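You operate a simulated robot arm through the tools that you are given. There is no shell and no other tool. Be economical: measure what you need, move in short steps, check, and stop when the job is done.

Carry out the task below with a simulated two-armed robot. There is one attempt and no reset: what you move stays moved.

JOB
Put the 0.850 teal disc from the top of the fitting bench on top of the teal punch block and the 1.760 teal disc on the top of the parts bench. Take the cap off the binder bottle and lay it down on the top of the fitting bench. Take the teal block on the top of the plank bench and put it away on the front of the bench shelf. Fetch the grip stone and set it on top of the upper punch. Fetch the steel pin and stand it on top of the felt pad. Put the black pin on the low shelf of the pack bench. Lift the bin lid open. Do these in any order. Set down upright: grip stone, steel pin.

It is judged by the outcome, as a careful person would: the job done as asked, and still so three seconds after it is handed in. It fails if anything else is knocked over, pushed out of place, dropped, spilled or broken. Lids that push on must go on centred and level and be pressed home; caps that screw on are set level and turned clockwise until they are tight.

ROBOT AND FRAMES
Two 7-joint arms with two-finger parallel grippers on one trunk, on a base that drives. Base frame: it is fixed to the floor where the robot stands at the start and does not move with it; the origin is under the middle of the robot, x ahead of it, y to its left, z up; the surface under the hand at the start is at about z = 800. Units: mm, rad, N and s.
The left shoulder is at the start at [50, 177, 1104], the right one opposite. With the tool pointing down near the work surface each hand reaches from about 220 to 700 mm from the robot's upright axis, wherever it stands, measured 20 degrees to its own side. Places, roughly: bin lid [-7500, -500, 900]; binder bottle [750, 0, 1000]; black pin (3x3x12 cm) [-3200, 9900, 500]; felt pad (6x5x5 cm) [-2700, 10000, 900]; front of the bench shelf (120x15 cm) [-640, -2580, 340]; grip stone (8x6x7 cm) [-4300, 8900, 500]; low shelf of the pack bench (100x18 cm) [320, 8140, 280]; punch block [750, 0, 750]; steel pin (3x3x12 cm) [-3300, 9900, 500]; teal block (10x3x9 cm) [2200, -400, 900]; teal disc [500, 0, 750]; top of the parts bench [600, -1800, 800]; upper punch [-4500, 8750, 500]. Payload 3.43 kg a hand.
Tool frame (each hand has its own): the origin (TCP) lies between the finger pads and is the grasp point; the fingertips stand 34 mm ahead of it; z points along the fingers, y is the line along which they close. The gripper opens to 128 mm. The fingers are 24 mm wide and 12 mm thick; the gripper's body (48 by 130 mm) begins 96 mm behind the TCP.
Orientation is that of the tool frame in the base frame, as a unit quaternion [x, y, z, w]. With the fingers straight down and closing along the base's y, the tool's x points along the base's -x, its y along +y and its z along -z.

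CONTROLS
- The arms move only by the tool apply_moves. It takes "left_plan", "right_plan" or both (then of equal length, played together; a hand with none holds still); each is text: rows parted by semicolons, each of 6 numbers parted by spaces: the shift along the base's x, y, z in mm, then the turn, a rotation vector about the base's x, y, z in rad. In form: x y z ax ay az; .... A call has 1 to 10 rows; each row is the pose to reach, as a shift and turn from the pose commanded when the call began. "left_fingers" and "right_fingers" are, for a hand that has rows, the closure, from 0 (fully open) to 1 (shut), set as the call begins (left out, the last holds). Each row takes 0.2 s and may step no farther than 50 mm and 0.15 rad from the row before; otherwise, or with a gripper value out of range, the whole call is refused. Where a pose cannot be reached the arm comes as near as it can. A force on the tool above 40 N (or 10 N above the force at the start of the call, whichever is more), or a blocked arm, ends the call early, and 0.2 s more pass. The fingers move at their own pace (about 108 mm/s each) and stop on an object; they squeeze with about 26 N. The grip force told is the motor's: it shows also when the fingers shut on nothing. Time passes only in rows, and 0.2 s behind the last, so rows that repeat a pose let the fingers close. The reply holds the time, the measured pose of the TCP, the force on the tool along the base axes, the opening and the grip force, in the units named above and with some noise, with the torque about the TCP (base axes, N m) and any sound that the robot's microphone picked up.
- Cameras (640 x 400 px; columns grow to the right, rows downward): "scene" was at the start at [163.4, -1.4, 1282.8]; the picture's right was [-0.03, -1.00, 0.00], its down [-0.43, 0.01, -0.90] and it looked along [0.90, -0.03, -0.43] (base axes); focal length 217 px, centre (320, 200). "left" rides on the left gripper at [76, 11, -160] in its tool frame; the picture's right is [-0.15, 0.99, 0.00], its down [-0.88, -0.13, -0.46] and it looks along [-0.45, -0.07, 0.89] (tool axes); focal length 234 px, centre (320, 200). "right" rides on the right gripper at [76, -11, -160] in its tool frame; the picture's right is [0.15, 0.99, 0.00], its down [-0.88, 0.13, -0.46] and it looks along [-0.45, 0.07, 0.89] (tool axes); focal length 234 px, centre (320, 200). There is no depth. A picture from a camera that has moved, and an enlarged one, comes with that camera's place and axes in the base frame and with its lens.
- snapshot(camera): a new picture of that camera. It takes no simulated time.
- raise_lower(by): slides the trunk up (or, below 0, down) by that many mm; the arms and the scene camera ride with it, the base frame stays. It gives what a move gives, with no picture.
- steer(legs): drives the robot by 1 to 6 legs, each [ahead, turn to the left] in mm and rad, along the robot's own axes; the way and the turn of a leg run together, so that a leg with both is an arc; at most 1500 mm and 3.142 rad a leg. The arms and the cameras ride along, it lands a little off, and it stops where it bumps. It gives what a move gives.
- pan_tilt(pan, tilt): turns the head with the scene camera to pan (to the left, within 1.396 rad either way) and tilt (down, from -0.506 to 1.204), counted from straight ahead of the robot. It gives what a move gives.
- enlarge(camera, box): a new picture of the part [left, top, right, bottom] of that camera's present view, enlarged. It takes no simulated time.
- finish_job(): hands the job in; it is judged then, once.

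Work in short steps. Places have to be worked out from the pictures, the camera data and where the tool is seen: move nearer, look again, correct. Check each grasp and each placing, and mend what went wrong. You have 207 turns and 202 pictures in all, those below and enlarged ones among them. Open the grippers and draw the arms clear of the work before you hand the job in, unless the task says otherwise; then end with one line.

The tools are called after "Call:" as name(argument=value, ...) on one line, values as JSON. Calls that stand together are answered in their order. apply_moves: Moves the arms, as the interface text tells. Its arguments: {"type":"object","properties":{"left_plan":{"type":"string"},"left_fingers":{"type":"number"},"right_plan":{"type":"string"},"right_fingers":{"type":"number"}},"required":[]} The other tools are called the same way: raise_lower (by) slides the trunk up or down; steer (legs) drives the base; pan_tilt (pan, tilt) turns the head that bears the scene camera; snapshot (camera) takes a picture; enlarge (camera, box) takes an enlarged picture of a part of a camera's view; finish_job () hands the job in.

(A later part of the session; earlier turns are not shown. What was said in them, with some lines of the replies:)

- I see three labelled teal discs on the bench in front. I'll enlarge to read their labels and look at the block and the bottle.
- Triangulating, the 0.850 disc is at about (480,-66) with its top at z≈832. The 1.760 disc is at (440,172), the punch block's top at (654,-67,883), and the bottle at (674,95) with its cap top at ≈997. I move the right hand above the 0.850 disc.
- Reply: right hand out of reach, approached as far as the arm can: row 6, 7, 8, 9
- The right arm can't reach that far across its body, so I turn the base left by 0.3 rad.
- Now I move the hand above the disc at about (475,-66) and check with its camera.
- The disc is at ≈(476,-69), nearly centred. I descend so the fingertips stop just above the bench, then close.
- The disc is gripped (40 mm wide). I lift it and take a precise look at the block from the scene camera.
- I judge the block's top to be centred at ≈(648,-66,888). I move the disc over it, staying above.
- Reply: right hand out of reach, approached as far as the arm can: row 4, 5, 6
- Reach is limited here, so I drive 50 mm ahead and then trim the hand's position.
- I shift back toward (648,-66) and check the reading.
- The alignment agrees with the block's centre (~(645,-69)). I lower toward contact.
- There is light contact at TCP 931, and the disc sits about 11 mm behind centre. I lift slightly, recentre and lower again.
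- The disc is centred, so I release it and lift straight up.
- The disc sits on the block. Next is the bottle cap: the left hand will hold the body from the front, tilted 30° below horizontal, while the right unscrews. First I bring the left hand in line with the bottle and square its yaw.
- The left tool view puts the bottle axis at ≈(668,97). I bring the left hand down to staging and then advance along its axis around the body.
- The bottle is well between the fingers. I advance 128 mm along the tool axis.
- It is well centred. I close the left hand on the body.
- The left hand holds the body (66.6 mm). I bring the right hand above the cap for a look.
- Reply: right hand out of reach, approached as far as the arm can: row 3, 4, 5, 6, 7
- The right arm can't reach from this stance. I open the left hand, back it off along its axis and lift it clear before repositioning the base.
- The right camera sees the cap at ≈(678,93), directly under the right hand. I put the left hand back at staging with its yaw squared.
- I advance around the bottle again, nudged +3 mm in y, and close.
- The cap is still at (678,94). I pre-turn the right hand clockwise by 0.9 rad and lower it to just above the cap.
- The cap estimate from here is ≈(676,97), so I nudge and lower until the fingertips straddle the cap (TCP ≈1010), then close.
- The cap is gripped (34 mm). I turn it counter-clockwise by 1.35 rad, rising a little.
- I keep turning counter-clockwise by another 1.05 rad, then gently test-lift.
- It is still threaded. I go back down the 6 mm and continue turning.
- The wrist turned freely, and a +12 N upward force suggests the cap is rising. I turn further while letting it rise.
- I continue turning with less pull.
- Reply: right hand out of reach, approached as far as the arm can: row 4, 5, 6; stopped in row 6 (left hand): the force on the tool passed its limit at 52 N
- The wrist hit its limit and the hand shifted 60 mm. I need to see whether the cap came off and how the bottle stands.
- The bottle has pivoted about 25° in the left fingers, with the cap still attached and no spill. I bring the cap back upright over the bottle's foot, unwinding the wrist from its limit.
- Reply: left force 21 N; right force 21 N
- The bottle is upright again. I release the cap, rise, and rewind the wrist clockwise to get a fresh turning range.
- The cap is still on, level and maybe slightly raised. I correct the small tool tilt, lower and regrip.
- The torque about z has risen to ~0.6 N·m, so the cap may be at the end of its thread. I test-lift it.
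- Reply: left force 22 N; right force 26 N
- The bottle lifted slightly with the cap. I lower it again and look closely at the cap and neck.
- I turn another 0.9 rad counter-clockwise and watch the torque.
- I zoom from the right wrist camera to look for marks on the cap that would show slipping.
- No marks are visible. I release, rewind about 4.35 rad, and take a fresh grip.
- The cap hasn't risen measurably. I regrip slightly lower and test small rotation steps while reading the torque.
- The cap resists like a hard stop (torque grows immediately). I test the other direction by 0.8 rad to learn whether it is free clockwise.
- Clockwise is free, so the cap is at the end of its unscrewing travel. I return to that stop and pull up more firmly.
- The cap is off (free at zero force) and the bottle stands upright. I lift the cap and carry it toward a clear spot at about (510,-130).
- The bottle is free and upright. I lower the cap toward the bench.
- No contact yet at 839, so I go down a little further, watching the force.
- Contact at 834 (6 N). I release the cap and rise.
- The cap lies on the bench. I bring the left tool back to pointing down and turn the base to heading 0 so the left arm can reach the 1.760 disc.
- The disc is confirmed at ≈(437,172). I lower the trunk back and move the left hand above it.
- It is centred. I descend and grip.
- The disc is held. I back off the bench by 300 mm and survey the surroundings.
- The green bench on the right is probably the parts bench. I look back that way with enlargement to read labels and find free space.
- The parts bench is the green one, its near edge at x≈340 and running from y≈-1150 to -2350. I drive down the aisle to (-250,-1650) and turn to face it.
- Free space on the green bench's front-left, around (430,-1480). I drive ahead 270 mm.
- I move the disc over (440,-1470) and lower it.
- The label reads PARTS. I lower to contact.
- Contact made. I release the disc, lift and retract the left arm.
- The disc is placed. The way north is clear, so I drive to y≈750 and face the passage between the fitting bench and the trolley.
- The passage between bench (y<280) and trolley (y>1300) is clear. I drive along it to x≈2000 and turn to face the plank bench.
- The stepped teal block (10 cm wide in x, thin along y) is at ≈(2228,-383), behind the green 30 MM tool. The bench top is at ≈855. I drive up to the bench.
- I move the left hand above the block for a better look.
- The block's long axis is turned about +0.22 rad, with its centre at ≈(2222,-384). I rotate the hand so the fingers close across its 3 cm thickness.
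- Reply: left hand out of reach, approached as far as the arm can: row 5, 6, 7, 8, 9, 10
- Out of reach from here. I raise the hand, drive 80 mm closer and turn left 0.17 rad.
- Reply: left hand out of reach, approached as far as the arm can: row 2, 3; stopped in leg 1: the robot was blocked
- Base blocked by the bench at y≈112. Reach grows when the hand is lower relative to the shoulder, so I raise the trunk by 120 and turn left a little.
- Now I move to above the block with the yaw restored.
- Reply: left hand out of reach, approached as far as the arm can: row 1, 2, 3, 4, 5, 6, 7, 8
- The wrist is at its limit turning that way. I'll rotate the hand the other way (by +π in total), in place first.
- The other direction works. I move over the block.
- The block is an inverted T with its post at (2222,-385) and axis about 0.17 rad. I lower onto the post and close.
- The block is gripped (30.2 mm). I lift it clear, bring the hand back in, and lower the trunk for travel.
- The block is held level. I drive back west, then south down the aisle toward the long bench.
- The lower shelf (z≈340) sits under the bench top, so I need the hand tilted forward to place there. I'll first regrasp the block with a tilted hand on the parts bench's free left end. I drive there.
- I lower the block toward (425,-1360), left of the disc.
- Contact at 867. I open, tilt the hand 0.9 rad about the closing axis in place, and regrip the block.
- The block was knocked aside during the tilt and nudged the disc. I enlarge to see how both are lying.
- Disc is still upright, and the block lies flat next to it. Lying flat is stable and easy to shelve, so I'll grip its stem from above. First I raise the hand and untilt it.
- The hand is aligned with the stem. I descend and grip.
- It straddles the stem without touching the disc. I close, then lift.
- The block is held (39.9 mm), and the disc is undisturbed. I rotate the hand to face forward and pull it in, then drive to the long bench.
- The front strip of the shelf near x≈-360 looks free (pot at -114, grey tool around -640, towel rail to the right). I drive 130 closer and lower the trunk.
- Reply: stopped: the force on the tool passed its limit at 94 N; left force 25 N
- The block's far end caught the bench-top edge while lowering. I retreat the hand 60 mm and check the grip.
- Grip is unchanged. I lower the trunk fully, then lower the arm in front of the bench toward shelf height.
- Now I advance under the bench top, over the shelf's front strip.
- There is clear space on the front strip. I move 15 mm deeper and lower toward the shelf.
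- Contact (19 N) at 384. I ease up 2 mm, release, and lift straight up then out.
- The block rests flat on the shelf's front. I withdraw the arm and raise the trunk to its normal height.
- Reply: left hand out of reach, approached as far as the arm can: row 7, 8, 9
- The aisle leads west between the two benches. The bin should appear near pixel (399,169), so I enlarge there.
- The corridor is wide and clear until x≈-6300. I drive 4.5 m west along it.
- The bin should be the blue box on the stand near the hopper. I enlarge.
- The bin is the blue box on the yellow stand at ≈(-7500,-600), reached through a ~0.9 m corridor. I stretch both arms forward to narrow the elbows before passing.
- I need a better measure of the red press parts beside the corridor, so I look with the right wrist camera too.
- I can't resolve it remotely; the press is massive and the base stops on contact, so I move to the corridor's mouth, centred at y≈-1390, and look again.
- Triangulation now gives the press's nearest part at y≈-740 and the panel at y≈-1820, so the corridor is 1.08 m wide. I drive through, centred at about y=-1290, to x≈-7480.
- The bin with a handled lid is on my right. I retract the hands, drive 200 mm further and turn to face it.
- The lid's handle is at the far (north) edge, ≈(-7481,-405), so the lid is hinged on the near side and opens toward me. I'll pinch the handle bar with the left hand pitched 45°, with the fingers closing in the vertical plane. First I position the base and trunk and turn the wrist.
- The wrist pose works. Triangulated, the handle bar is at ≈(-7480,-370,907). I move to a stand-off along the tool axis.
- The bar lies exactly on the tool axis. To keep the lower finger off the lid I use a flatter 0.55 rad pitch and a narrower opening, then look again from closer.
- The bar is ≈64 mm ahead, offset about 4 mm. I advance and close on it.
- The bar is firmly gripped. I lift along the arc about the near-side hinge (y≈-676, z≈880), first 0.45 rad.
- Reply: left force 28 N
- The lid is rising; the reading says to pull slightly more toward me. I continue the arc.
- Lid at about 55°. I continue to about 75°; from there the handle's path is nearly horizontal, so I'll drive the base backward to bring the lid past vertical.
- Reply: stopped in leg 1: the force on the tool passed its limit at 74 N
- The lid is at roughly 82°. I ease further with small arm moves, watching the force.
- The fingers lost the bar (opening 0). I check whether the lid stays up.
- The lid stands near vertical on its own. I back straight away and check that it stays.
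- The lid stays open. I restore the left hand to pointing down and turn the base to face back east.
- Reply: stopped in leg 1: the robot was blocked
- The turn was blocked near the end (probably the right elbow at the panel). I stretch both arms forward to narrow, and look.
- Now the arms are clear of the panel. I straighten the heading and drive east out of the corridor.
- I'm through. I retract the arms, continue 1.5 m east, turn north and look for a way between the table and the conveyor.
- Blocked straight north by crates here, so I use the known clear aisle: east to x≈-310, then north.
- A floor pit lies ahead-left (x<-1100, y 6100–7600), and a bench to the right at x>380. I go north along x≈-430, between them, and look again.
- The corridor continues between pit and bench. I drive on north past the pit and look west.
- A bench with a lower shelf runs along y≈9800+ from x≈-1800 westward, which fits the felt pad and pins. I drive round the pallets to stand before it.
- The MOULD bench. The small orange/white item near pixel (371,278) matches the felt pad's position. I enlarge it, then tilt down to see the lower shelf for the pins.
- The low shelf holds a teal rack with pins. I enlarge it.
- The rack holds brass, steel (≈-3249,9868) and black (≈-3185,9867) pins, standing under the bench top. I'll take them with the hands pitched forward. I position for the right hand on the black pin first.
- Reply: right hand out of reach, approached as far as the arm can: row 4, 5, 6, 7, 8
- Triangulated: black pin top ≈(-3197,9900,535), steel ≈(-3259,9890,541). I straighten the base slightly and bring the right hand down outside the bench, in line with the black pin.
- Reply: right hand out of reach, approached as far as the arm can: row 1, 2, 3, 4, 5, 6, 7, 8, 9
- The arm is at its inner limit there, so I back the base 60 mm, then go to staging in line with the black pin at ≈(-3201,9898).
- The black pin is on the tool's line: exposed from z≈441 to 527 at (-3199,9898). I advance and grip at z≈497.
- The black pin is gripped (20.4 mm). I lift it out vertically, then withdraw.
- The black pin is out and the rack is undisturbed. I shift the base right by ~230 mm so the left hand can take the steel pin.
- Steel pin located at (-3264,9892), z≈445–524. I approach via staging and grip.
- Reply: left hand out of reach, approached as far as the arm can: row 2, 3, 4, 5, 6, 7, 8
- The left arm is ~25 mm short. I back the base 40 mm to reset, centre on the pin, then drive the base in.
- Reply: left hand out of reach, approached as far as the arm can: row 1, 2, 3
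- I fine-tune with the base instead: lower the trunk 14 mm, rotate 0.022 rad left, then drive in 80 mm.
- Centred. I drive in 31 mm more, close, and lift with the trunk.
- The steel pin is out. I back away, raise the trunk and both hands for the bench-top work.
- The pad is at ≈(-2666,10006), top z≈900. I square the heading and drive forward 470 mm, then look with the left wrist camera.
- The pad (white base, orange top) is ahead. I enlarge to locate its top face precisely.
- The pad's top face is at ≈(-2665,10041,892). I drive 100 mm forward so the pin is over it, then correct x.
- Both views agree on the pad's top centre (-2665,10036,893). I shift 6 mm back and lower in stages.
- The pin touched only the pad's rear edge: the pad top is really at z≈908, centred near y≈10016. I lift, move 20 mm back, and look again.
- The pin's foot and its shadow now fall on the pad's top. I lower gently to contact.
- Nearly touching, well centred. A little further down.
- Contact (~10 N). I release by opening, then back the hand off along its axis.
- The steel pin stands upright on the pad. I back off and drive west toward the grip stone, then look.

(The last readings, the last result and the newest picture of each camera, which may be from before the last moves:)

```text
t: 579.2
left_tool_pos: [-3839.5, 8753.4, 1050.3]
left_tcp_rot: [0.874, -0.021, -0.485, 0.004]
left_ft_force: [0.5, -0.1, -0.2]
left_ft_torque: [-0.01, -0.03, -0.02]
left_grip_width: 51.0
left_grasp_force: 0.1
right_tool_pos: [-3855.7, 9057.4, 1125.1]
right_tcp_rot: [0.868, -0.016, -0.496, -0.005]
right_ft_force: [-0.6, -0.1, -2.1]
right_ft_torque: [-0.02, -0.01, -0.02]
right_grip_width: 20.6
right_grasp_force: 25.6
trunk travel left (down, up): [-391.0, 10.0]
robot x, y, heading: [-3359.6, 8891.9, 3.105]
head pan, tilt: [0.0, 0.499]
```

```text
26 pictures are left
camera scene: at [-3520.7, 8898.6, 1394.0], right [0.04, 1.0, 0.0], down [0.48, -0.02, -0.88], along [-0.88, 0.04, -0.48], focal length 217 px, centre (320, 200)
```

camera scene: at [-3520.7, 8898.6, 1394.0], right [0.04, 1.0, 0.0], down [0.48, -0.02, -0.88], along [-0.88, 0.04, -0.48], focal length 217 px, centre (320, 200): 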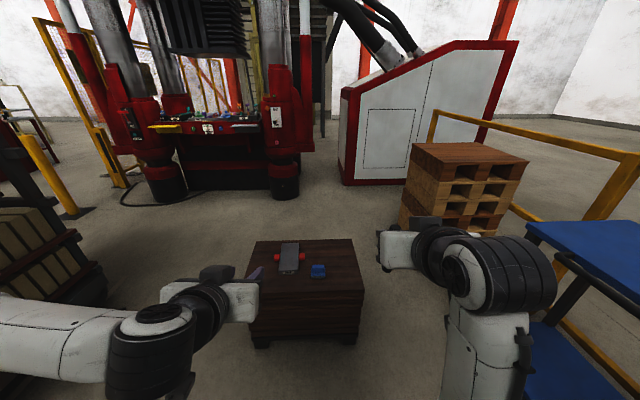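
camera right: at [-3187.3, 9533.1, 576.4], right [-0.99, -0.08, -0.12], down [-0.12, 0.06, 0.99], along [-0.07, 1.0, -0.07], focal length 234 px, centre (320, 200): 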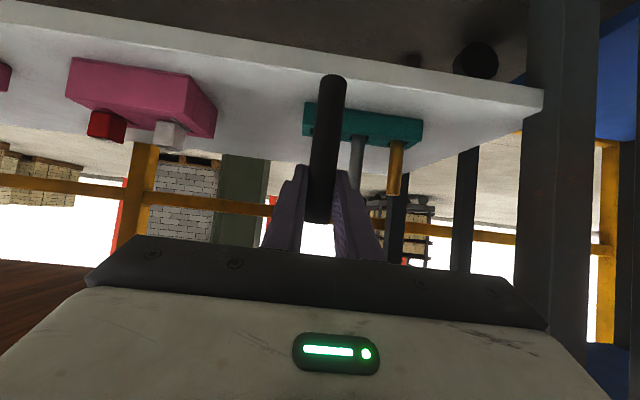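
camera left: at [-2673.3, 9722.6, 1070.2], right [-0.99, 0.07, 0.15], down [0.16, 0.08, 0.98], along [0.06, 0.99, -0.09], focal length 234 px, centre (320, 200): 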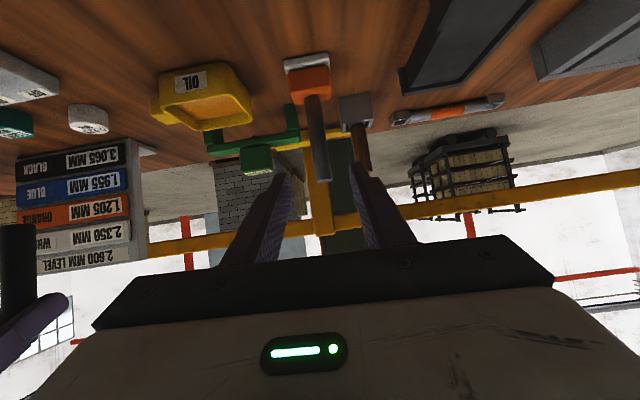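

Call:
enlarge(camera="scene", box=[240, 230, 370, 310])

```text
4.92 times, centred on (305, 270) of scene
camera zoom: at [-3520.7, 8898.6, 1394.0], right [0.04, 1.0, 0.0], down [0.48, -0.02, -0.88], along [-0.88, 0.04, -0.48], focal length 1070 px, centre (394, -145)
```

zoom: 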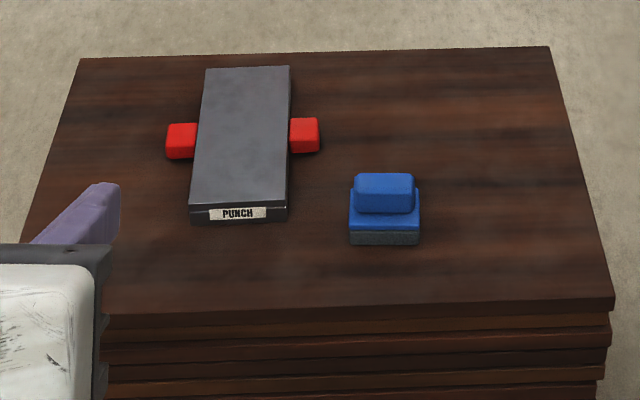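

The "PUNCH" plate with red lugs is the upper punch (≈(-4488,8762)), and the blue stepped block beside it is the grip stone (≈(-4365,8928)). I move in front of the stack and bring the left hand to point down.

Call:
steer(legs=[[0, -0.325], [556, 0], [0, 0.36]])

Call:
apply_moves(left_plan="0 0 0 0 -0.15 0; 0 0 0 0 -0.3 0; 0 0 0 0 -0.45 0; 0 0 0 0 -0.6 0; 0 0 0 0 -0.75 0; 0 0 0 0 -0.9 0; 0 0 0 0 -1.05 0; 0 0 0 0 -1.05 0", left_fingers=0)

Call:
raise_lower(by=-370)

Call:
snapshot(camera="left")

```text
t: 584.5
left_tool_pos: [-4351.6, 8928.8, 1050.3]
left_tcp_rot: [0.875, -0.003, -0.485, 0.013]
left_ft_force: [-0.4, 0.4, -0.2]
left_ft_torque: [0.0, 0.0, 0.01]
left_grip_width: 51.3
left_grasp_force: 0.1
right_tool_pos: [-4380.3, 9232.7, 1124.6]
right_tcp_rot: [0.869, 0.002, -0.495, 0.005]
right_ft_force: [-0.9, -0.7, -2.1]
right_ft_torque: [-0.01, 0.0, -0.04]
right_grip_width: 20.8
right_grasp_force: 25.8
trunk travel left (down, up): [-391.0, 10.0]
robot x, y, heading: [-3883.4, 9081.1, -3.144]
head pan, tilt: [0.0, 0.499]
```

```text
t: 586.3
left_tool_pos: [-4351.7, 8928.7, 1048.6]
left_tcp_rot: [1.0, -0.011, 0.021, 0.01]
left_ft_force: [-0.1, 0.8, 1.0]
left_ft_torque: [-0.01, 0.04, 0.02]
left_grip_width: 128.1
left_grasp_force: 0.1
right_tool_pos: [-4379.5, 9232.0, 1125.7]
right_tcp_rot: [0.869, 0.002, -0.495, 0.005]
right_ft_force: [0.0, -0.4, -1.9]
right_ft_torque: [0.0, -0.03, 0.01]
right_grip_width: 20.7
right_grasp_force: 26.1
trunk travel left (down, up): [-391.0, 10.0]
robot x, y, heading: [-3879.0, 9087.4, -3.142]
head pan, tilt: [0.0, 0.499]
```

```text
t: 589.9
left_tool_pos: [-4351.2, 8929.0, 680.0]
left_tcp_rot: [1.0, -0.01, 0.019, 0.01]
left_ft_force: [-0.3, 0.4, 1.2]
left_ft_torque: [0.0, -0.01, 0.0]
left_grip_width: 128.0
left_grasp_force: 0.0
right_tool_pos: [-4379.7, 9232.9, 755.4]
right_tcp_rot: [0.869, 0.002, -0.495, 0.005]
right_ft_force: [0.0, 0.1, -2.0]
right_ft_torque: [-0.02, -0.03, 0.01]
right_grip_width: 20.6
right_grasp_force: 26.1
trunk travel left (down, up): [-21.0, 380.0]
robot x, y, heading: [-3881.9, 9087.0, -3.141]
head pan, tilt: [0.0, 0.499]
```

```text
24 pictures are left
camera left: at [-4281.9, 8919.8, 842.0], right [-0.17, -0.99, 0.01], down [-0.89, 0.16, 0.42], along [-0.42, 0.06, -0.91], focal length 234 px, centre (320, 200)
```

left: 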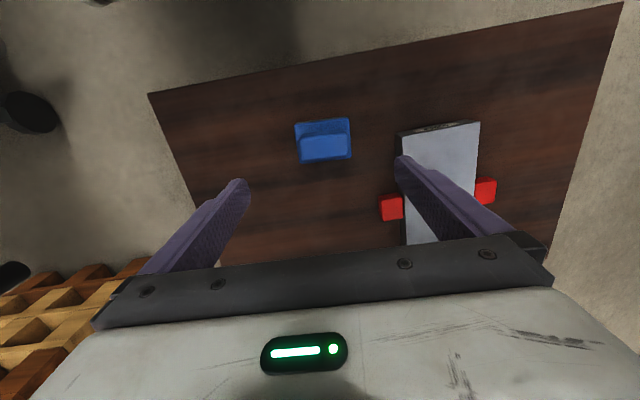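

The stone is at ≈(-4348,8925). I correct the small tool tilt and descend around it.

Call:
apply_moves(left_plan="1 -1 -30 0.01 0.02 0; 3 -4 -65 0.02 0.038 0; 3 -4 -100 0.02 0.038 0; 3 -4 -130 0.02 0.038 0; 3 -4 -145 0.02 0.038 0; 3 -4 -145 0.02 0.038 0", left_fingers=0.1)

Call:
snapshot(camera="left")

```text
t: 591.3
left_tool_pos: [-4348.9, 8922.2, 534.9]
left_tcp_rot: [1.0, -0.01, -0.002, 0.001]
left_ft_force: [-0.1, -0.4, -0.5]
left_ft_torque: [0.02, -0.01, 0.01]
left_grip_width: 114.9
left_grasp_force: 0.0
right_tool_pos: [-4379.5, 9232.1, 754.4]
right_tcp_rot: [0.87, 0.002, -0.494, 0.006]
right_ft_force: [0.0, 0.6, -1.5]
right_ft_torque: [0.0, -0.03, -0.02]
right_grip_width: 20.8
right_grasp_force: 25.7
trunk travel left (down, up): [-21.0, 380.0]
robot x, y, heading: [-3877.3, 9084.2, -3.142]
head pan, tilt: [0.0, 0.499]
```

```text
23 pictures are left
camera left: at [-4272.9, 8912.0, 693.5], right [-0.16, -0.99, 0.0], down [-0.88, 0.15, 0.46], along [-0.45, 0.07, -0.89], focal length 234 px, centre (320, 200)
```

left: 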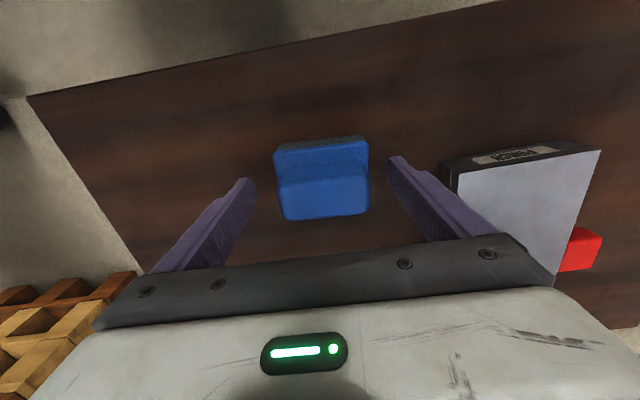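

The stone is centred between the fingers. I close and lift.

Call:
apply_moves(left_plan="0 0 -4 0 0 0; 0 0 -4 0 0 0; 0 0 -4 0 0 0; 0 0 -4 0 0 0", left_fingers=1)

Call:
apply_moves(left_plan="0 0 30 0 0 0; 0 0 60 0 0 0; 0 0 90 0 0 0; 0 0 120 0 0 0; 0 0 120 0 0 0")

Call:
snapshot(camera="left")

```text
t: 592.3
left_tool_pos: [-4348.7, 8924.4, 531.0]
left_tcp_rot: [1.0, -0.01, -0.001, 0.0]
left_ft_force: [0.0, -1.1, 9.5]
left_ft_torque: [0.0, -0.3, -0.08]
left_grip_width: 74.9
left_grasp_force: 25.6
right_tool_pos: [-4379.0, 9232.2, 755.4]
right_tcp_rot: [0.869, 0.002, -0.495, 0.005]
right_ft_force: [-0.5, -0.3, -1.4]
right_ft_torque: [0.02, -0.03, -0.03]
right_grip_width: 20.8
right_grasp_force: 26.0
trunk travel left (down, up): [-21.0, 380.0]
robot x, y, heading: [-3877.2, 9086.8, -3.14]
head pan, tilt: [0.0, 0.499]
```

```text
t: 593.5
left_tool_pos: [-4347.1, 8925.0, 650.8]
left_tcp_rot: [1.0, -0.01, 0.0, -0.001]
left_ft_force: [-0.6, -0.5, -3.0]
left_ft_torque: [0.01, -0.01, -0.03]
left_grip_width: 74.9
left_grasp_force: 25.7
right_tool_pos: [-4379.7, 9232.4, 755.1]
right_tcp_rot: [0.869, 0.001, -0.494, 0.005]
right_ft_force: [1.1, -0.3, -1.4]
right_ft_torque: [-0.01, -0.01, 0.0]
right_grip_width: 21.0
right_grasp_force: 25.8
trunk travel left (down, up): [-21.0, 380.0]
robot x, y, heading: [-3877.0, 9086.3, -3.139]
head pan, tilt: [0.0, 0.499]
```

```text
22 pictures are left
camera left: at [-4271.7, 8913.1, 809.9], right [-0.16, -0.99, 0.0], down [-0.88, 0.15, 0.46], along [-0.45, 0.07, -0.89], focal length 234 px, centre (320, 200)
```

left: 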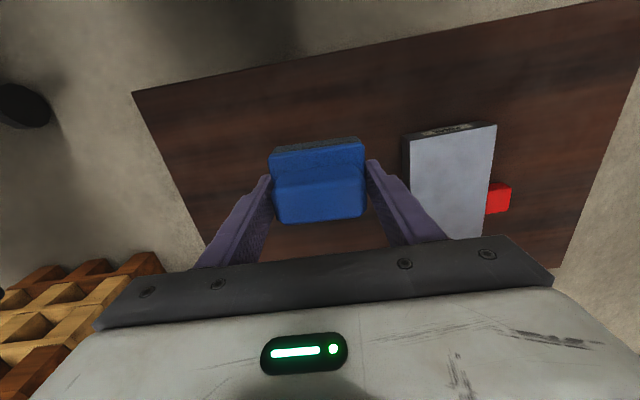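

The stone is held (74.9 mm across). The punch plate's top is at z≈505, spanning x -4357…-4585 and centred at y≈8760. I carry the stone over it.

Call:
apply_moves(left_plan="-14 -33 0 0 0 0; -28 -66 0 0 0 0; -42 -99 0 0 0 0; -60 -132 0 0 0 0; -85 -165 -10 0 0 0; -85 -165 -40 0 0 0; -85 -165 -40 0 0 0")

Call:
snapshot(camera="left")

Call:
snapshot(camera="scene")

```text
t: 595.1
left_tool_pos: [-4432.1, 8759.6, 609.7]
left_tcp_rot: [1.0, -0.01, 0.0, 0.0]
left_ft_force: [-0.8, 0.1, -1.9]
left_ft_torque: [0.01, 0.0, -0.03]
left_grip_width: 74.6
left_grasp_force: 26.0
right_tool_pos: [-4380.2, 9232.3, 753.9]
right_tcp_rot: [0.87, 0.002, -0.493, 0.006]
right_ft_force: [0.6, -0.3, -2.1]
right_ft_torque: [-0.01, -0.01, -0.03]
right_grip_width: 21.0
right_grasp_force: 26.5
trunk travel left (down, up): [-21.0, 380.0]
robot x, y, heading: [-3880.8, 9085.4, -3.137]
head pan, tilt: [0.0, 0.499]
```

```text
21 pictures are left
camera left: at [-4357.5, 8748.6, 769.1], right [-0.17, -0.99, 0.0], down [-0.88, 0.15, 0.46], along [-0.45, 0.07, -0.89], focal length 234 px, centre (320, 200)
```

left: 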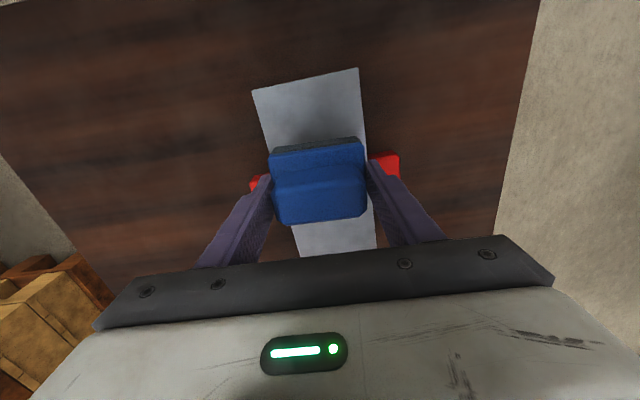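

```text
20 pictures are left
camera scene: at [-4039.3, 9087.3, 1023.9], right [0.0, 1.0, 0.0], down [0.48, 0.0, -0.88], along [-0.88, 0.0, -0.48], focal length 217 px, centre (320, 200)
```

scene: 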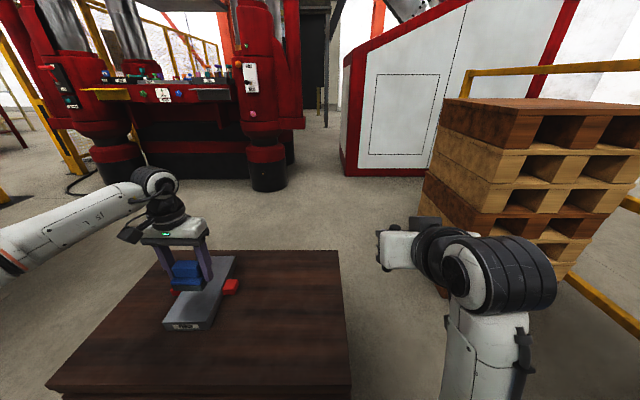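

Well aligned over the plate. I lower in stages to contact.

Call:
apply_moves(left_plan="0 2 -20 0 0 0; 0 2 -38 0 0 0; 0 2 -46 0 0 0; 0 2 -46 0 0 0")

Call:
apply_moves(left_plan="0 0 -3 0 0 0; 0 0 -6 0 0 0; 0 0 -6 0 0 0")

```text
t: 596.1
left_tool_pos: [-4434.2, 8762.0, 566.1]
left_tcp_rot: [1.0, -0.01, 0.0, 0.0]
left_ft_force: [-0.3, -0.1, -1.2]
left_ft_torque: [0.03, 0.03, 0.0]
left_grip_width: 74.6
left_grasp_force: 25.5
right_tool_pos: [-4380.2, 9231.9, 754.3]
right_tcp_rot: [0.87, 0.002, -0.494, 0.005]
right_ft_force: [0.0, 0.2, -3.1]
right_ft_torque: [-0.02, -0.03, -0.01]
right_grip_width: 20.6
right_grasp_force: 26.2
trunk travel left (down, up): [-21.0, 380.0]
robot x, y, heading: [-3879.3, 9084.5, -3.138]
head pan, tilt: [0.0, 0.499]
```

```text
t: 596.9
left_tool_pos: [-4433.5, 8761.5, 563.4]
left_tcp_rot: [1.0, -0.009, -0.004, 0.001]
left_ft_force: [2.5, 1.1, 23.2]
left_ft_torque: [0.03, -0.05, 0.11]
left_grip_width: 74.2
left_grasp_force: 25.8
right_tool_pos: [-4378.0, 9233.9, 757.0]
right_tcp_rot: [0.869, 0.001, -0.495, 0.005]
right_ft_force: [-0.7, 0.2, -0.8]
right_ft_torque: [0.02, -0.04, 0.0]
right_grip_width: 20.7
right_grasp_force: 26.4
trunk travel left (down, up): [-21.0, 380.0]
robot x, y, heading: [-3878.8, 9087.8, -3.14]
head pan, tilt: [0.0, 0.499]
```

Contact (23 N) at 563. I ease up 3 mm, release, and rise.

Call:
apply_moves(left_plan="0 0 2 0 0 0; 0 0 3 0 0 0; 0 0 3 0 0 0")

Call:
apply_moves(left_plan="0 0 0 0 0 0; 0 0 0 0 0 0; 0 0 25 0 0 0; 0 0 60 0 0 0; 10 15 100 0 0 0; 30 30 140 0 0 0; 60 50 160 0 0 0; 90 80 170 0 0 0", left_fingers=0.2)

Call:
enlarge(camera="scene", box=[120, 220, 280, 340])

```text
t: 597.7
left_tool_pos: [-4434.1, 8761.7, 563.7]
left_tcp_rot: [1.0, -0.009, -0.001, 0.0]
left_ft_force: [-6.4, 0.7, 13.8]
left_ft_torque: [0.05, 0.59, -0.07]
left_grip_width: 75.0
left_grasp_force: 26.4
right_tool_pos: [-4379.3, 9233.5, 754.8]
right_tcp_rot: [0.869, 0.002, -0.494, 0.006]
right_ft_force: [-1.6, -0.1, -1.7]
right_ft_torque: [0.02, -0.03, -0.02]
right_grip_width: 21.0
right_grasp_force: 25.6
trunk travel left (down, up): [-21.0, 380.0]
robot x, y, heading: [-3879.6, 9087.4, -3.142]
head pan, tilt: [0.0, 0.499]
```

```text
t: 599.5
left_tool_pos: [-4342.7, 8843.1, 732.5]
left_tcp_rot: [1.0, -0.009, 0.0, 0.001]
left_ft_force: [0.5, 0.4, 0.4]
left_ft_torque: [-0.01, 0.02, 0.0]
left_grip_width: 102.5
left_grasp_force: 0.0
right_tool_pos: [-4379.8, 9231.9, 754.7]
right_tcp_rot: [0.87, 0.001, -0.494, 0.004]
right_ft_force: [-0.9, -0.1, -1.1]
right_ft_torque: [0.01, 0.0, -0.01]
right_grip_width: 20.6
right_grasp_force: 25.7
trunk travel left (down, up): [-21.0, 380.0]
robot x, y, heading: [-3880.7, 9085.6, -3.143]
head pan, tilt: [0.0, 0.499]
```

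```text
3.33 times, centred on (200, 280) of scene
camera zoom: at [-4039.2, 9087.4, 1023.9], right [0.0, 1.0, 0.0], down [0.48, 0.0, -0.88], along [-0.88, 0.0, -0.48], focal length 725 px, centre (720, -67)
```

zoom: 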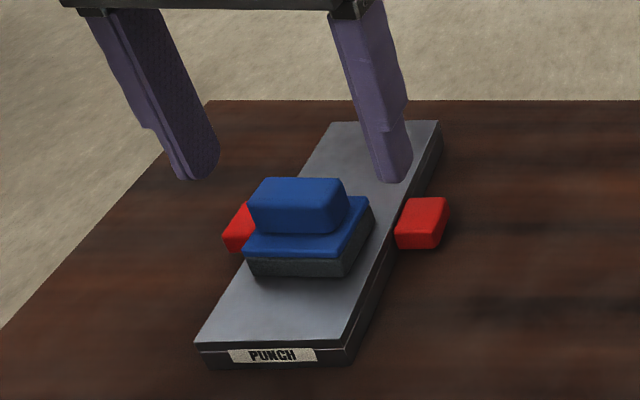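

The stone stands upright on the punch. Now the black pin: I turn round (sweeping south) and drive back toward the pack bench.

Call:
steer(legs=[[-500, 0], [0, 3.14], [0, 0.04], [1500, 0], [130, 0]])

Call:
steer(legs=[[0, -0.69], [1450, 0], [0, 0.65]])

Call:
pan_tilt(pan=0.0, tilt=0.5)

Call:
snapshot(camera="scene")

```text
t: 618.2
left_tool_pos: [-1301.4, 9487.2, 732.3]
left_tcp_rot: [-0.027, 1.0, 0.0, 0.0]
left_ft_force: [0.9, 0.6, -0.3]
left_ft_torque: [-0.03, 0.0, -0.01]
left_grip_width: 102.1
left_grasp_force: 0.1
right_tool_pos: [-1236.1, 9099.3, 755.3]
right_tcp_rot: [-0.034, 0.868, 0.024, 0.494]
right_ft_force: [-0.3, 0.1, -2.4]
right_ft_torque: [0.03, 0.04, 0.0]
right_grip_width: 20.8
right_grasp_force: 26.5
trunk travel left (down, up): [-21.0, 380.0]
robot x, y, heading: [-1745.1, 9207.2, 0.071]
head pan, tilt: [0.0, 0.499]
```

```text
t: 629.0
left_tool_pos: [-112.4, 8635.8, 732.3]
left_tcp_rot: [-0.012, 1.0, 0.001, 0.0]
left_ft_force: [0.6, 0.2, -1.0]
left_ft_torque: [0.02, -0.03, -0.02]
left_grip_width: 102.4
left_grasp_force: 0.0
right_tool_pos: [-58.3, 8248.6, 755.2]
right_tcp_rot: [-0.022, 0.869, 0.017, 0.494]
right_ft_force: [-0.8, -0.6, -1.6]
right_ft_torque: [0.01, 0.06, 0.01]
right_grip_width: 20.7
right_grasp_force: 25.9
trunk travel left (down, up): [-21.0, 380.0]
robot x, y, heading: [-567.0, 8374.6, 0.047]
head pan, tilt: [0.0, 0.499]
```

```text
t: 629.6
left_tool_pos: [-111.8, 8636.9, 733.6]
left_tcp_rot: [-0.013, 1.0, 0.0, 0.0]
left_ft_force: [-0.9, 0.6, 0.6]
left_ft_torque: [-0.02, 0.0, -0.04]
left_grip_width: 102.7
left_grasp_force: 0.0
right_tool_pos: [-58.5, 8248.7, 754.8]
right_tcp_rot: [-0.022, 0.869, 0.017, 0.493]
right_ft_force: [-1.0, 0.9, -1.6]
right_ft_torque: [-0.01, 0.03, 0.0]
right_grip_width: 20.8
right_grasp_force: 26.1
trunk travel left (down, up): [-21.0, 380.0]
robot x, y, heading: [-565.8, 8372.7, 0.042]
head pan, tilt: [0.0, 0.499]
```

```text
18 pictures are left
camera scene: at [-402.5, 8381.5, 1023.9], right [0.05, -1.0, 0.0], down [-0.48, -0.02, -0.88], along [0.88, 0.04, -0.48], focal length 217 px, centre (320, 200)
```

scene: 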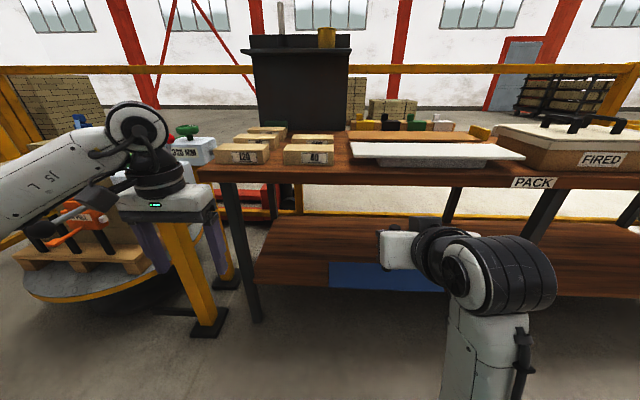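

The PACK bench's low shelf has free space left of the blue tray, around (315,8440). I tuck the left hand and shift the base there.

Call:
apply_moves(left_plan="-30 -30 20 0 0 0; -60 -60 40 0 0 0; -90 -90 60 0 0 0; -120 -110 80 0 0 0; -120 -110 100 0 0 0")

Call:
steer(legs=[[0, 0.82], [255, 0], [0, -0.862]])

Call:
snapshot(camera="right")

Call:
snapshot(camera="scene")

```text
t: 630.8
left_tool_pos: [-235.8, 8526.2, 830.9]
left_tcp_rot: [-0.014, 1.0, 0.0, -0.001]
left_ft_force: [-0.1, 0.6, -0.4]
left_ft_torque: [0.0, 0.02, 0.03]
left_grip_width: 102.3
left_grasp_force: 0.0
right_tool_pos: [-58.7, 8247.2, 755.0]
right_tcp_rot: [-0.021, 0.869, 0.016, 0.493]
right_ft_force: [-0.1, 0.7, -1.1]
right_ft_torque: [-0.02, 0.03, 0.0]
right_grip_width: 20.7
right_grasp_force: 26.5
trunk travel left (down, up): [-21.0, 380.0]
robot x, y, heading: [-564.4, 8374.0, 0.047]
head pan, tilt: [0.0, 0.499]
```

```text
t: 637.0
left_tool_pos: [-66.7, 8712.9, 832.0]
left_tcp_rot: [-0.003, 1.0, 0.001, 0.0]
left_ft_force: [-0.1, -0.6, -0.2]
left_ft_torque: [0.01, 0.0, 0.0]
left_grip_width: 102.3
left_grasp_force: 0.0
right_tool_pos: [101.9, 8429.7, 754.0]
right_tcp_rot: [-0.012, 0.87, 0.011, 0.493]
right_ft_force: [0.4, -0.9, -2.0]
right_ft_torque: [0.02, 0.04, -0.01]
right_grip_width: 20.8
right_grasp_force: 25.6
trunk travel left (down, up): [-21.0, 380.0]
robot x, y, heading: [-401.2, 8566.9, 0.025]
head pan, tilt: [0.0, 0.499]
```

```text
17 pictures are left
camera right: at [-71.5, 8411.9, 771.8], right [-0.11, 0.99, -0.12], down [0.05, 0.13, 0.99], along [0.99, 0.1, -0.07], focal length 234 px, centre (320, 200)
```

right: 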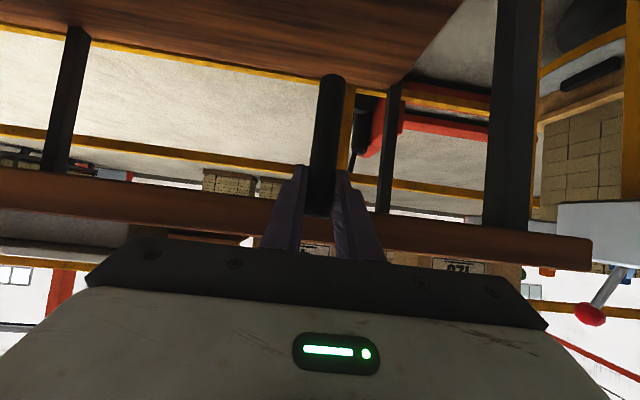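

```text
16 pictures are left
camera scene: at [-238.2, 8570.5, 1023.9], right [0.03, -1.0, 0.0], down [-0.48, -0.01, -0.88], along [0.88, 0.02, -0.48], focal length 217 px, centre (320, 200)
```

scene: 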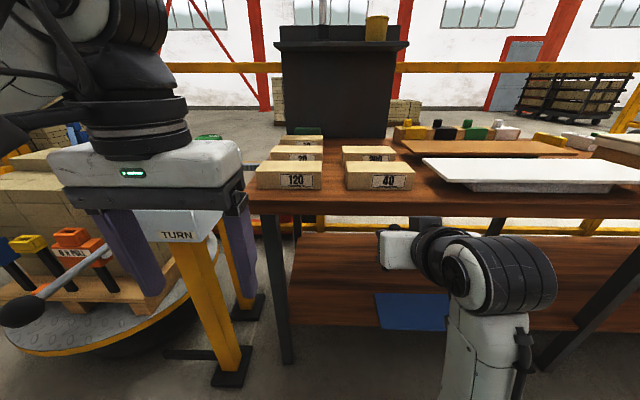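

The shelf strip at y≈8435 is free (blue tray lies at y<8367). I back 60 mm, lower the right hand in front of the bench, then drive in.

Call:
steer(legs=[[-60, -0.025]])

Call:
apply_moves(right_plan="0 0 -40 0 0 0; 0 0 -80 0 0 0; 0 0 -120 0 0 0; 0 0 -160 0 0 0; 0 0 -200 0 0 0; 0 0 -240 0 0 0; 0 0 -280 0 0 0; 0 0 -315 0 0 0; 0 0 -340 0 0 0; 0 0 -340 0 0 0")

Call:
snapshot(camera="right")

```text
t: 637.9
left_tool_pos: [-124.9, 8703.2, 832.4]
left_tcp_rot: [0.01, 1.0, 0.001, 0.001]
left_ft_force: [0.2, 0.4, -0.2]
left_ft_torque: [0.04, 0.02, -0.01]
left_grip_width: 102.5
left_grasp_force: 0.3
right_tool_pos: [38.5, 8416.0, 754.2]
right_tcp_rot: [-0.002, 0.869, 0.006, 0.494]
right_ft_force: [-0.4, 0.2, -1.8]
right_ft_torque: [-0.03, 0.03, -0.01]
right_grip_width: 20.8
right_grasp_force: 26.0
trunk travel left (down, up): [-21.0, 380.0]
robot x, y, heading: [-461.6, 8567.4, 0.0]
head pan, tilt: [0.0, 0.499]
```

```text
t: 638.8
left_tool_pos: [-127.0, 8705.9, 835.6]
left_tcp_rot: [0.009, 1.0, -0.002, 0.002]
left_ft_force: [-0.2, 0.5, -0.5]
left_ft_torque: [0.0, 0.05, 0.0]
left_grip_width: 101.9
left_grasp_force: 0.0
right_tool_pos: [70.8, 8423.6, 746.4]
right_tcp_rot: [0.002, 0.812, 0.016, 0.584]
right_ft_force: [-0.6, -1.0, -2.2]
right_ft_torque: [0.01, 0.01, -0.04]
right_grip_width: 21.1
right_grasp_force: 25.8
trunk travel left (down, up): [-21.0, 380.0]
robot x, y, heading: [-458.2, 8566.5, -0.001]
head pan, tilt: [0.0, 0.499]
stopped in row 4 (right hand): the arm was blocked; the commanded pose is now the measured one
```

```text
15 pictures are left
camera right: at [-104.5, 8410.4, 725.3], right [-0.06, 0.99, -0.11], down [-0.15, 0.1, 0.98], along [0.99, 0.08, 0.15], focal length 234 px, centre (320, 200)
```

right: 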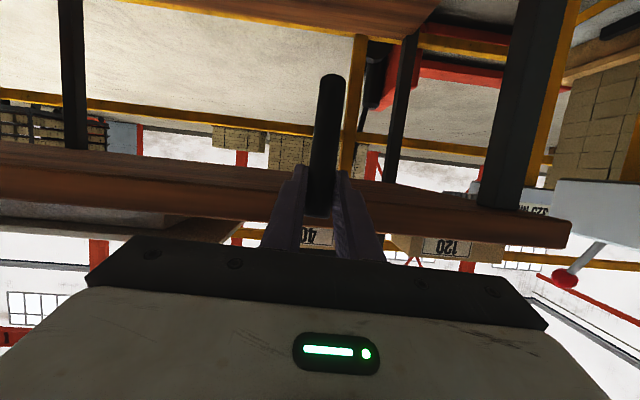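

The right arm got blocked (probably against its own base) when lowering so close. I back the base 130 mm and lower while extending forward, restoring the pitch.

Call:
steer(legs=[[-130, 0]])

Call:
apply_moves(right_plan="30 0 -10 0 0.06 0; 60 0 -25 0 0.12 0; 90 0 -50 0 0.18 0; 115 0 -85 0 0.21 0; 125 0 -125 0 0.21 0; 130 0 -165 0 0.21 0; 130 0 -205 0 0.21 0; 130 0 -245 0 0.21 0; 130 0 -285 0 0.21 0; 130 0 -325 0 0.21 0")

```text
t: 640.0
left_tool_pos: [-255.5, 8706.0, 833.7]
left_tcp_rot: [0.009, 1.0, -0.002, 0.004]
left_ft_force: [-0.3, -1.2, 0.4]
left_ft_torque: [0.0, 0.0, 0.01]
left_grip_width: 102.5
left_grasp_force: 0.1
right_tool_pos: [-58.9, 8424.9, 747.1]
right_tcp_rot: [0.002, 0.81, 0.015, 0.586]
right_ft_force: [0.5, -0.1, -2.6]
right_ft_torque: [0.0, 0.05, -0.03]
right_grip_width: 20.7
right_grasp_force: 25.8
trunk travel left (down, up): [-21.0, 380.0]
robot x, y, heading: [-594.6, 8561.5, -0.001]
head pan, tilt: [0.0, 0.499]
```

```text
t: 642.2
left_tool_pos: [-252.1, 8704.3, 834.0]
left_tcp_rot: [0.01, 1.0, 0.0, 0.001]
left_ft_force: [-0.2, -0.3, 0.2]
left_ft_torque: [0.02, 0.03, -0.04]
left_grip_width: 102.5
left_grasp_force: 0.1
right_tool_pos: [77.3, 8420.6, 423.9]
right_tcp_rot: [0.004, 0.866, 0.014, 0.5]
right_ft_force: [1.2, 0.2, -1.5]
right_ft_torque: [-0.04, 0.02, 0.02]
right_grip_width: 20.8
right_grasp_force: 25.8
trunk travel left (down, up): [-21.0, 380.0]
robot x, y, heading: [-586.7, 8565.5, -0.001]
head pan, tilt: [0.0, 0.499]
```

Now the hand is at z≈424 with the proper pitch. I drive in 130 mm and check the clearance over the shelf.

Call:
steer(legs=[[130, 0]])

Call:
snapshot(camera="right")

```text
t: 643.5
left_tool_pos: [-123.2, 8704.9, 834.3]
left_tcp_rot: [0.01, 1.0, -0.002, 0.003]
left_ft_force: [0.0, 0.1, -1.1]
left_ft_torque: [-0.02, -0.04, 0.01]
left_grip_width: 102.4
left_grasp_force: 0.0
right_tool_pos: [206.2, 8419.6, 425.1]
right_tcp_rot: [0.004, 0.865, 0.014, 0.501]
right_ft_force: [-0.3, 0.5, -1.4]
right_ft_torque: [0.0, 0.01, 0.02]
right_grip_width: 20.8
right_grasp_force: 26.4
trunk travel left (down, up): [-21.0, 380.0]
robot x, y, heading: [-462.9, 8565.6, -0.002]
head pan, tilt: [0.0, 0.499]
```

```text
14 pictures are left
camera right: at [31.7, 8406.9, 439.0], right [-0.08, 0.99, -0.1], down [0.04, 0.1, 0.99], along [1.0, 0.07, -0.05], focal length 234 px, centre (320, 200)
```

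right: 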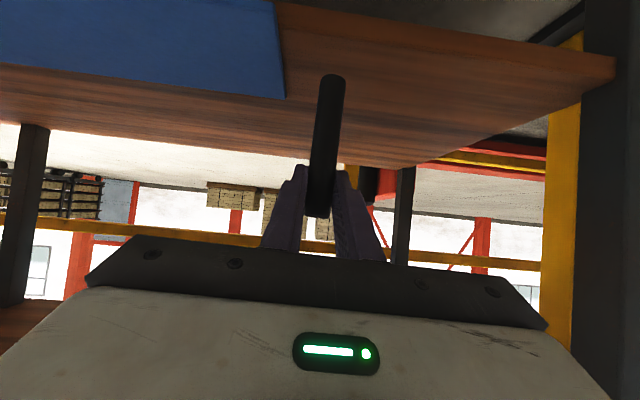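

Clear: shelf front at x≈212, blue mat at y<8365. I drive in 100 mm and lower to contact.

Call:
steer(legs=[[100, 0]])

Call:
apply_moves(right_plan="0 5 -15 0 0 0; 0 5 -30 0 0 0; 0 5 -36 0 0 0; 0 5 -36 0 0 0")

Call:
snapshot(camera="right")

```text
t: 644.7
left_tool_pos: [-27.8, 8706.2, 834.5]
left_tcp_rot: [0.009, 1.0, -0.002, 0.002]
left_ft_force: [0.2, 0.3, 0.6]
left_ft_torque: [0.0, -0.05, 0.01]
left_grip_width: 102.4
left_grasp_force: 0.0
right_tool_pos: [306.4, 8422.0, 425.6]
right_tcp_rot: [0.003, 0.865, 0.013, 0.502]
right_ft_force: [-0.1, 0.4, -2.0]
right_ft_torque: [0.02, 0.02, 0.02]
right_grip_width: 20.7
right_grasp_force: 26.4
trunk travel left (down, up): [-21.0, 380.0]
robot x, y, heading: [-363.7, 8562.8, 0.002]
head pan, tilt: [0.0, 0.499]
```

```text
t: 645.7
left_tool_pos: [-25.7, 8703.4, 832.8]
left_tcp_rot: [0.009, 1.0, 0.0, 0.001]
left_ft_force: [-0.5, 0.1, -0.6]
left_ft_torque: [-0.01, 0.02, 0.0]
left_grip_width: 102.5
left_grasp_force: 0.0
right_tool_pos: [308.2, 8420.5, 388.9]
right_tcp_rot: [0.003, 0.865, 0.011, 0.502]
right_ft_force: [0.3, -0.6, -2.8]
right_ft_torque: [-0.02, 0.01, -0.01]
right_grip_width: 21.2
right_grasp_force: 25.7
trunk travel left (down, up): [-21.0, 380.0]
robot x, y, heading: [-360.5, 8566.6, 0.005]
head pan, tilt: [0.0, 0.499]
```

```text
13 pictures are left
camera right: at [132.7, 8407.9, 401.9], right [-0.08, 0.99, -0.1], down [0.04, 0.11, 0.99], along [1.0, 0.07, -0.05], focal length 234 px, centre (320, 200)
```

right: 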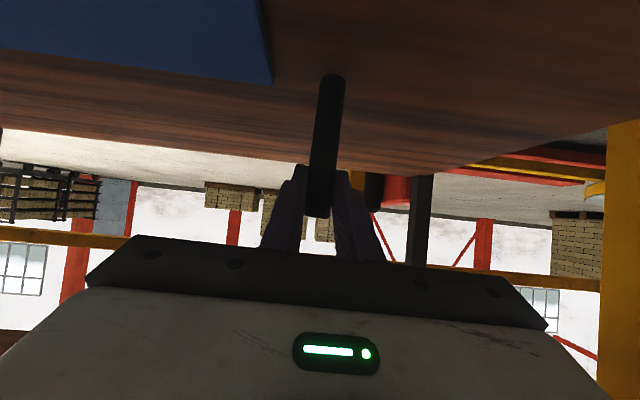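

Call:
apply_moves(right_plan="0 0 -4 0 0 0; 0 0 -8 0 0 0; 0 0 -10 0 0 0; 0 0 -10 0 0 0")

Call:
apply_moves(right_plan="0 0 -2 0 0 0; 0 0 -4 0 0 0; 0 0 -4 0 0 0")

```text
t: 646.7
left_tool_pos: [-26.0, 8704.2, 834.2]
left_tcp_rot: [0.008, 1.0, 0.0, 0.001]
left_ft_force: [0.8, -0.6, -0.2]
left_ft_torque: [0.0, 0.02, -0.01]
left_grip_width: 102.4
left_grasp_force: 0.2
right_tool_pos: [308.7, 8428.0, 380.9]
right_tcp_rot: [0.004, 0.863, 0.016, 0.504]
right_ft_force: [3.0, -3.4, 16.0]
right_ft_torque: [-0.4, -0.41, -0.01]
right_grip_width: 21.0
right_grasp_force: 26.4
trunk travel left (down, up): [-21.0, 380.0]
robot x, y, heading: [-359.7, 8563.0, 0.005]
head pan, tilt: [0.0, 0.499]
```

```text
t: 647.5
left_tool_pos: [-25.5, 8703.1, 833.9]
left_tcp_rot: [0.009, 1.0, -0.001, 0.002]
left_ft_force: [0.6, 1.2, 1.1]
left_ft_torque: [0.01, 0.04, -0.01]
left_grip_width: 102.3
left_grasp_force: 0.0
right_tool_pos: [308.6, 8427.4, 377.4]
right_tcp_rot: [0.004, 0.863, 0.016, 0.505]
right_ft_force: [1.6, 0.4, 18.5]
right_ft_torque: [-0.13, -0.22, 0.01]
right_grip_width: 21.0
right_grasp_force: 26.2
trunk travel left (down, up): [-21.0, 380.0]
robot x, y, heading: [-362.9, 8562.5, 0.002]
head pan, tilt: [0.0, 0.499]
```

Contact (16–18 N). I ease up 3 mm, release and back the hand off along its axis.

Call:
apply_moves(right_plan="0 0 2 0 0 0; 0 0 3 0 0 0; 0 0 3 0 0 0")

Call:
apply_moves(right_plan="0 0 0 0 0 0; 0 0 0 0 0 0; 0 0 0 0 0 0; -15 0 4 0 0 0; -50 0 14 0 0 0; -90 0 26 0 0 0; -130 0 38 0 0 0; -130 0 38 0 0 0", right_fingers=0.55)

Call:
snapshot(camera="right")

```text
t: 648.3
left_tool_pos: [-25.8, 8703.7, 833.2]
left_tcp_rot: [0.009, 1.0, 0.0, 0.002]
left_ft_force: [-0.1, -0.3, -0.3]
left_ft_torque: [-0.02, 0.02, -0.01]
left_grip_width: 102.4
left_grasp_force: 0.0
right_tool_pos: [305.7, 8427.3, 377.0]
right_tcp_rot: [0.004, 0.865, 0.016, 0.501]
right_ft_force: [5.1, 0.1, 10.1]
right_ft_torque: [-0.09, -0.55, 0.04]
right_grip_width: 21.1
right_grasp_force: 25.9
trunk travel left (down, up): [-21.0, 380.0]
robot x, y, heading: [-361.7, 8566.5, 0.001]
head pan, tilt: [0.0, 0.499]
```

```text
t: 649.7
left_tool_pos: [-31.5, 8707.9, 839.8]
left_tcp_rot: [0.009, 1.0, -0.004, 0.008]
left_ft_force: [0.4, 0.8, 0.3]
left_ft_torque: [0.04, -0.06, -0.05]
left_grip_width: 102.2
left_grasp_force: 0.2
right_tool_pos: [307.8, 8420.1, 534.0]
right_tcp_rot: [0.003, 0.807, 0.007, 0.591]
right_ft_force: [-0.1, -0.4, 0.7]
right_ft_torque: [0.0, 0.04, 0.01]
right_grip_width: 57.5
right_grasp_force: 0.0
trunk travel left (down, up): [-21.0, 380.0]
robot x, y, heading: [-362.3, 8560.5, 0.003]
head pan, tilt: [0.0, 0.499]
stopped in row 7 (right hand): the arm was blocked; the commanded pose is now the measured one
```

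```text
12 pictures are left
camera right: at [133.9, 8407.3, 509.2], right [-0.05, 0.99, -0.13], down [-0.17, 0.12, 0.98], along [0.98, 0.07, 0.16], focal length 234 px, centre (320, 200)
```

right: 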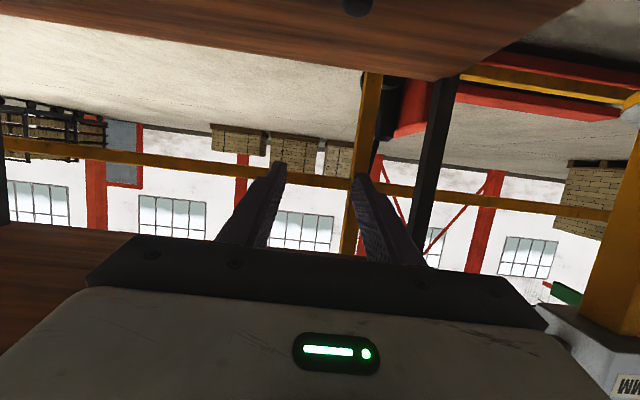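

The pin's top is visible upright at (312,8428). The hand rose as it hit its inner limit, so I retreat with the base and check.

Call:
steer(legs=[[-300, 0]])

Call:
pan_tilt(pan=-0.1, tilt=0.45)

Call:
snapshot(camera="scene")

```text
t: 651.8
left_tool_pos: [-333.5, 8708.7, 839.0]
left_tcp_rot: [0.009, 1.0, -0.004, 0.006]
left_ft_force: [-0.1, 0.5, -0.4]
left_ft_torque: [0.02, -0.01, 0.03]
left_grip_width: 102.7
left_grasp_force: 0.0
right_tool_pos: [4.1, 8419.5, 533.6]
right_tcp_rot: [0.004, 0.805, 0.006, 0.593]
right_ft_force: [-0.9, -1.0, -0.3]
right_ft_torque: [0.01, 0.0, 0.0]
right_grip_width: 57.5
right_grasp_force: 0.0
trunk travel left (down, up): [-21.0, 380.0]
robot x, y, heading: [-663.0, 8567.2, 0.002]
head pan, tilt: [0.0, 0.499]
```

```text
t: 652.4
left_tool_pos: [-334.7, 8708.5, 839.0]
left_tcp_rot: [0.008, 1.0, -0.004, 0.007]
left_ft_force: [-0.7, 1.2, 0.8]
left_ft_torque: [0.0, -0.04, -0.01]
left_grip_width: 102.5
left_grasp_force: 0.1
right_tool_pos: [4.8, 8419.4, 534.4]
right_tcp_rot: [0.003, 0.805, 0.007, 0.594]
right_ft_force: [0.0, 0.5, 0.3]
right_ft_torque: [0.01, -0.01, 0.0]
right_grip_width: 57.4
right_grasp_force: 0.0
trunk travel left (down, up): [-21.0, 380.0]
robot x, y, heading: [-662.9, 8566.1, 0.008]
head pan, tilt: [-0.099, 0.45]
```

```text
11 pictures are left
camera scene: at [-510.9, 8562.9, 1034.3], right [-0.1, -1.0, 0.01], down [-0.42, 0.03, -0.91], along [0.9, -0.09, -0.43], focal length 217 px, centre (320, 200)
```

scene: 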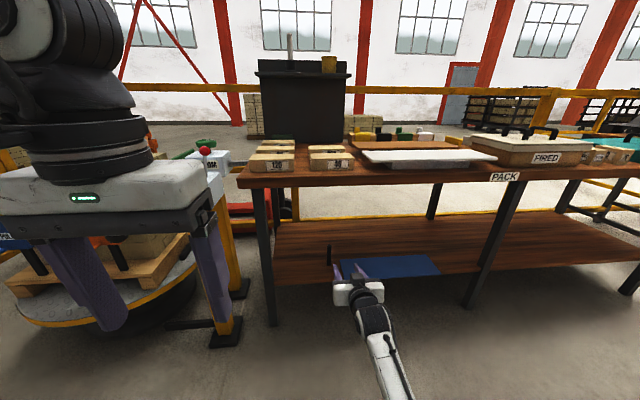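

The black pin stands on the PACK bench's low shelf, and all the items are done. I open both grippers with the arms clear of the work.

Call:
apply_moves(left_plan="0 0 0 0 0 0; 0 0 0 0 0 0; 0 0 0 0 0 0", right_plan="0 0 0 0 0 0; 0 0 0 0 0 0; 0 0 0 0 0 0", left_fingers=0, right_fingers=0)

Call:
steer(legs=[[-200, 0]])

Call:
enlarge(camera="scene", box=[280, 190, 440, 290])

```text
t: 653.2
left_tool_pos: [-333.8, 8708.3, 839.6]
left_tcp_rot: [0.01, 1.0, -0.005, 0.006]
left_ft_force: [0.9, 0.1, 0.7]
left_ft_torque: [0.0, -0.02, -0.02]
left_grip_width: 127.9
left_grasp_force: 0.0
right_tool_pos: [6.4, 8419.6, 535.0]
right_tcp_rot: [0.003, 0.805, 0.007, 0.593]
right_ft_force: [-0.5, 0.9, -0.4]
right_ft_torque: [0.03, -0.01, -0.01]
right_grip_width: 128.0
right_grasp_force: 0.0
trunk travel left (down, up): [-21.0, 380.0]
robot x, y, heading: [-665.8, 8563.8, -0.001]
head pan, tilt: [-0.099, 0.45]
```

```text
t: 654.8
left_tool_pos: [-532.3, 8708.9, 839.0]
left_tcp_rot: [0.009, 1.0, -0.006, 0.006]
left_ft_force: [-0.1, 0.6, -0.4]
left_ft_torque: [0.01, 0.02, -0.01]
left_grip_width: 127.8
left_grasp_force: 0.0
right_tool_pos: [-192.2, 8419.9, 537.2]
right_tcp_rot: [0.003, 0.805, 0.007, 0.593]
right_ft_force: [-0.3, -0.6, 0.0]
right_ft_torque: [-0.04, -0.04, 0.0]
right_grip_width: 127.8
right_grasp_force: 0.1
trunk travel left (down, up): [-21.0, 380.0]
robot x, y, heading: [-864.0, 8564.2, -0.004]
head pan, tilt: [-0.099, 0.45]
```

```text
4.00 times, centred on (360, 240) of scene
camera zoom: at [-708.6, 8562.8, 1033.9], right [-0.1, -1.0, 0.01], down [-0.42, 0.03, -0.9], along [0.9, -0.09, -0.43], focal length 870 px, centre (160, 40)
```

zoom: 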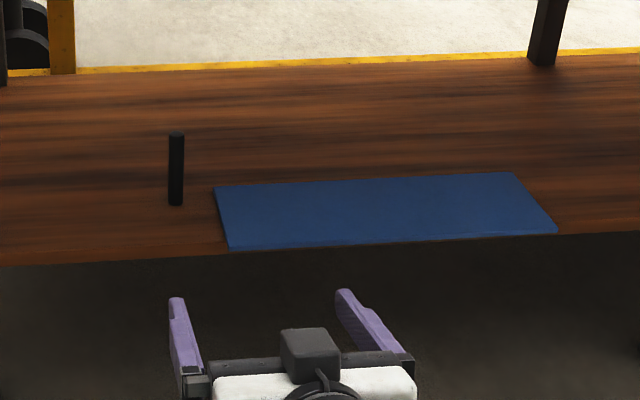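

The pin stands upright on the low shelf, and the arms are clear and open. I hand the job in.

Call:
finish_job()

```text
The job is handed in.
```

I finished every task and handed the job in. While I was regripping the teal block it fell over on the parts bench and pushed the 1.760 disc about 70 mm; the disc is still upright on that bench. The block now lies flat at the front of the bench shelf. I last saw the bin lid standing open just after I let go of it and did not go back to check.
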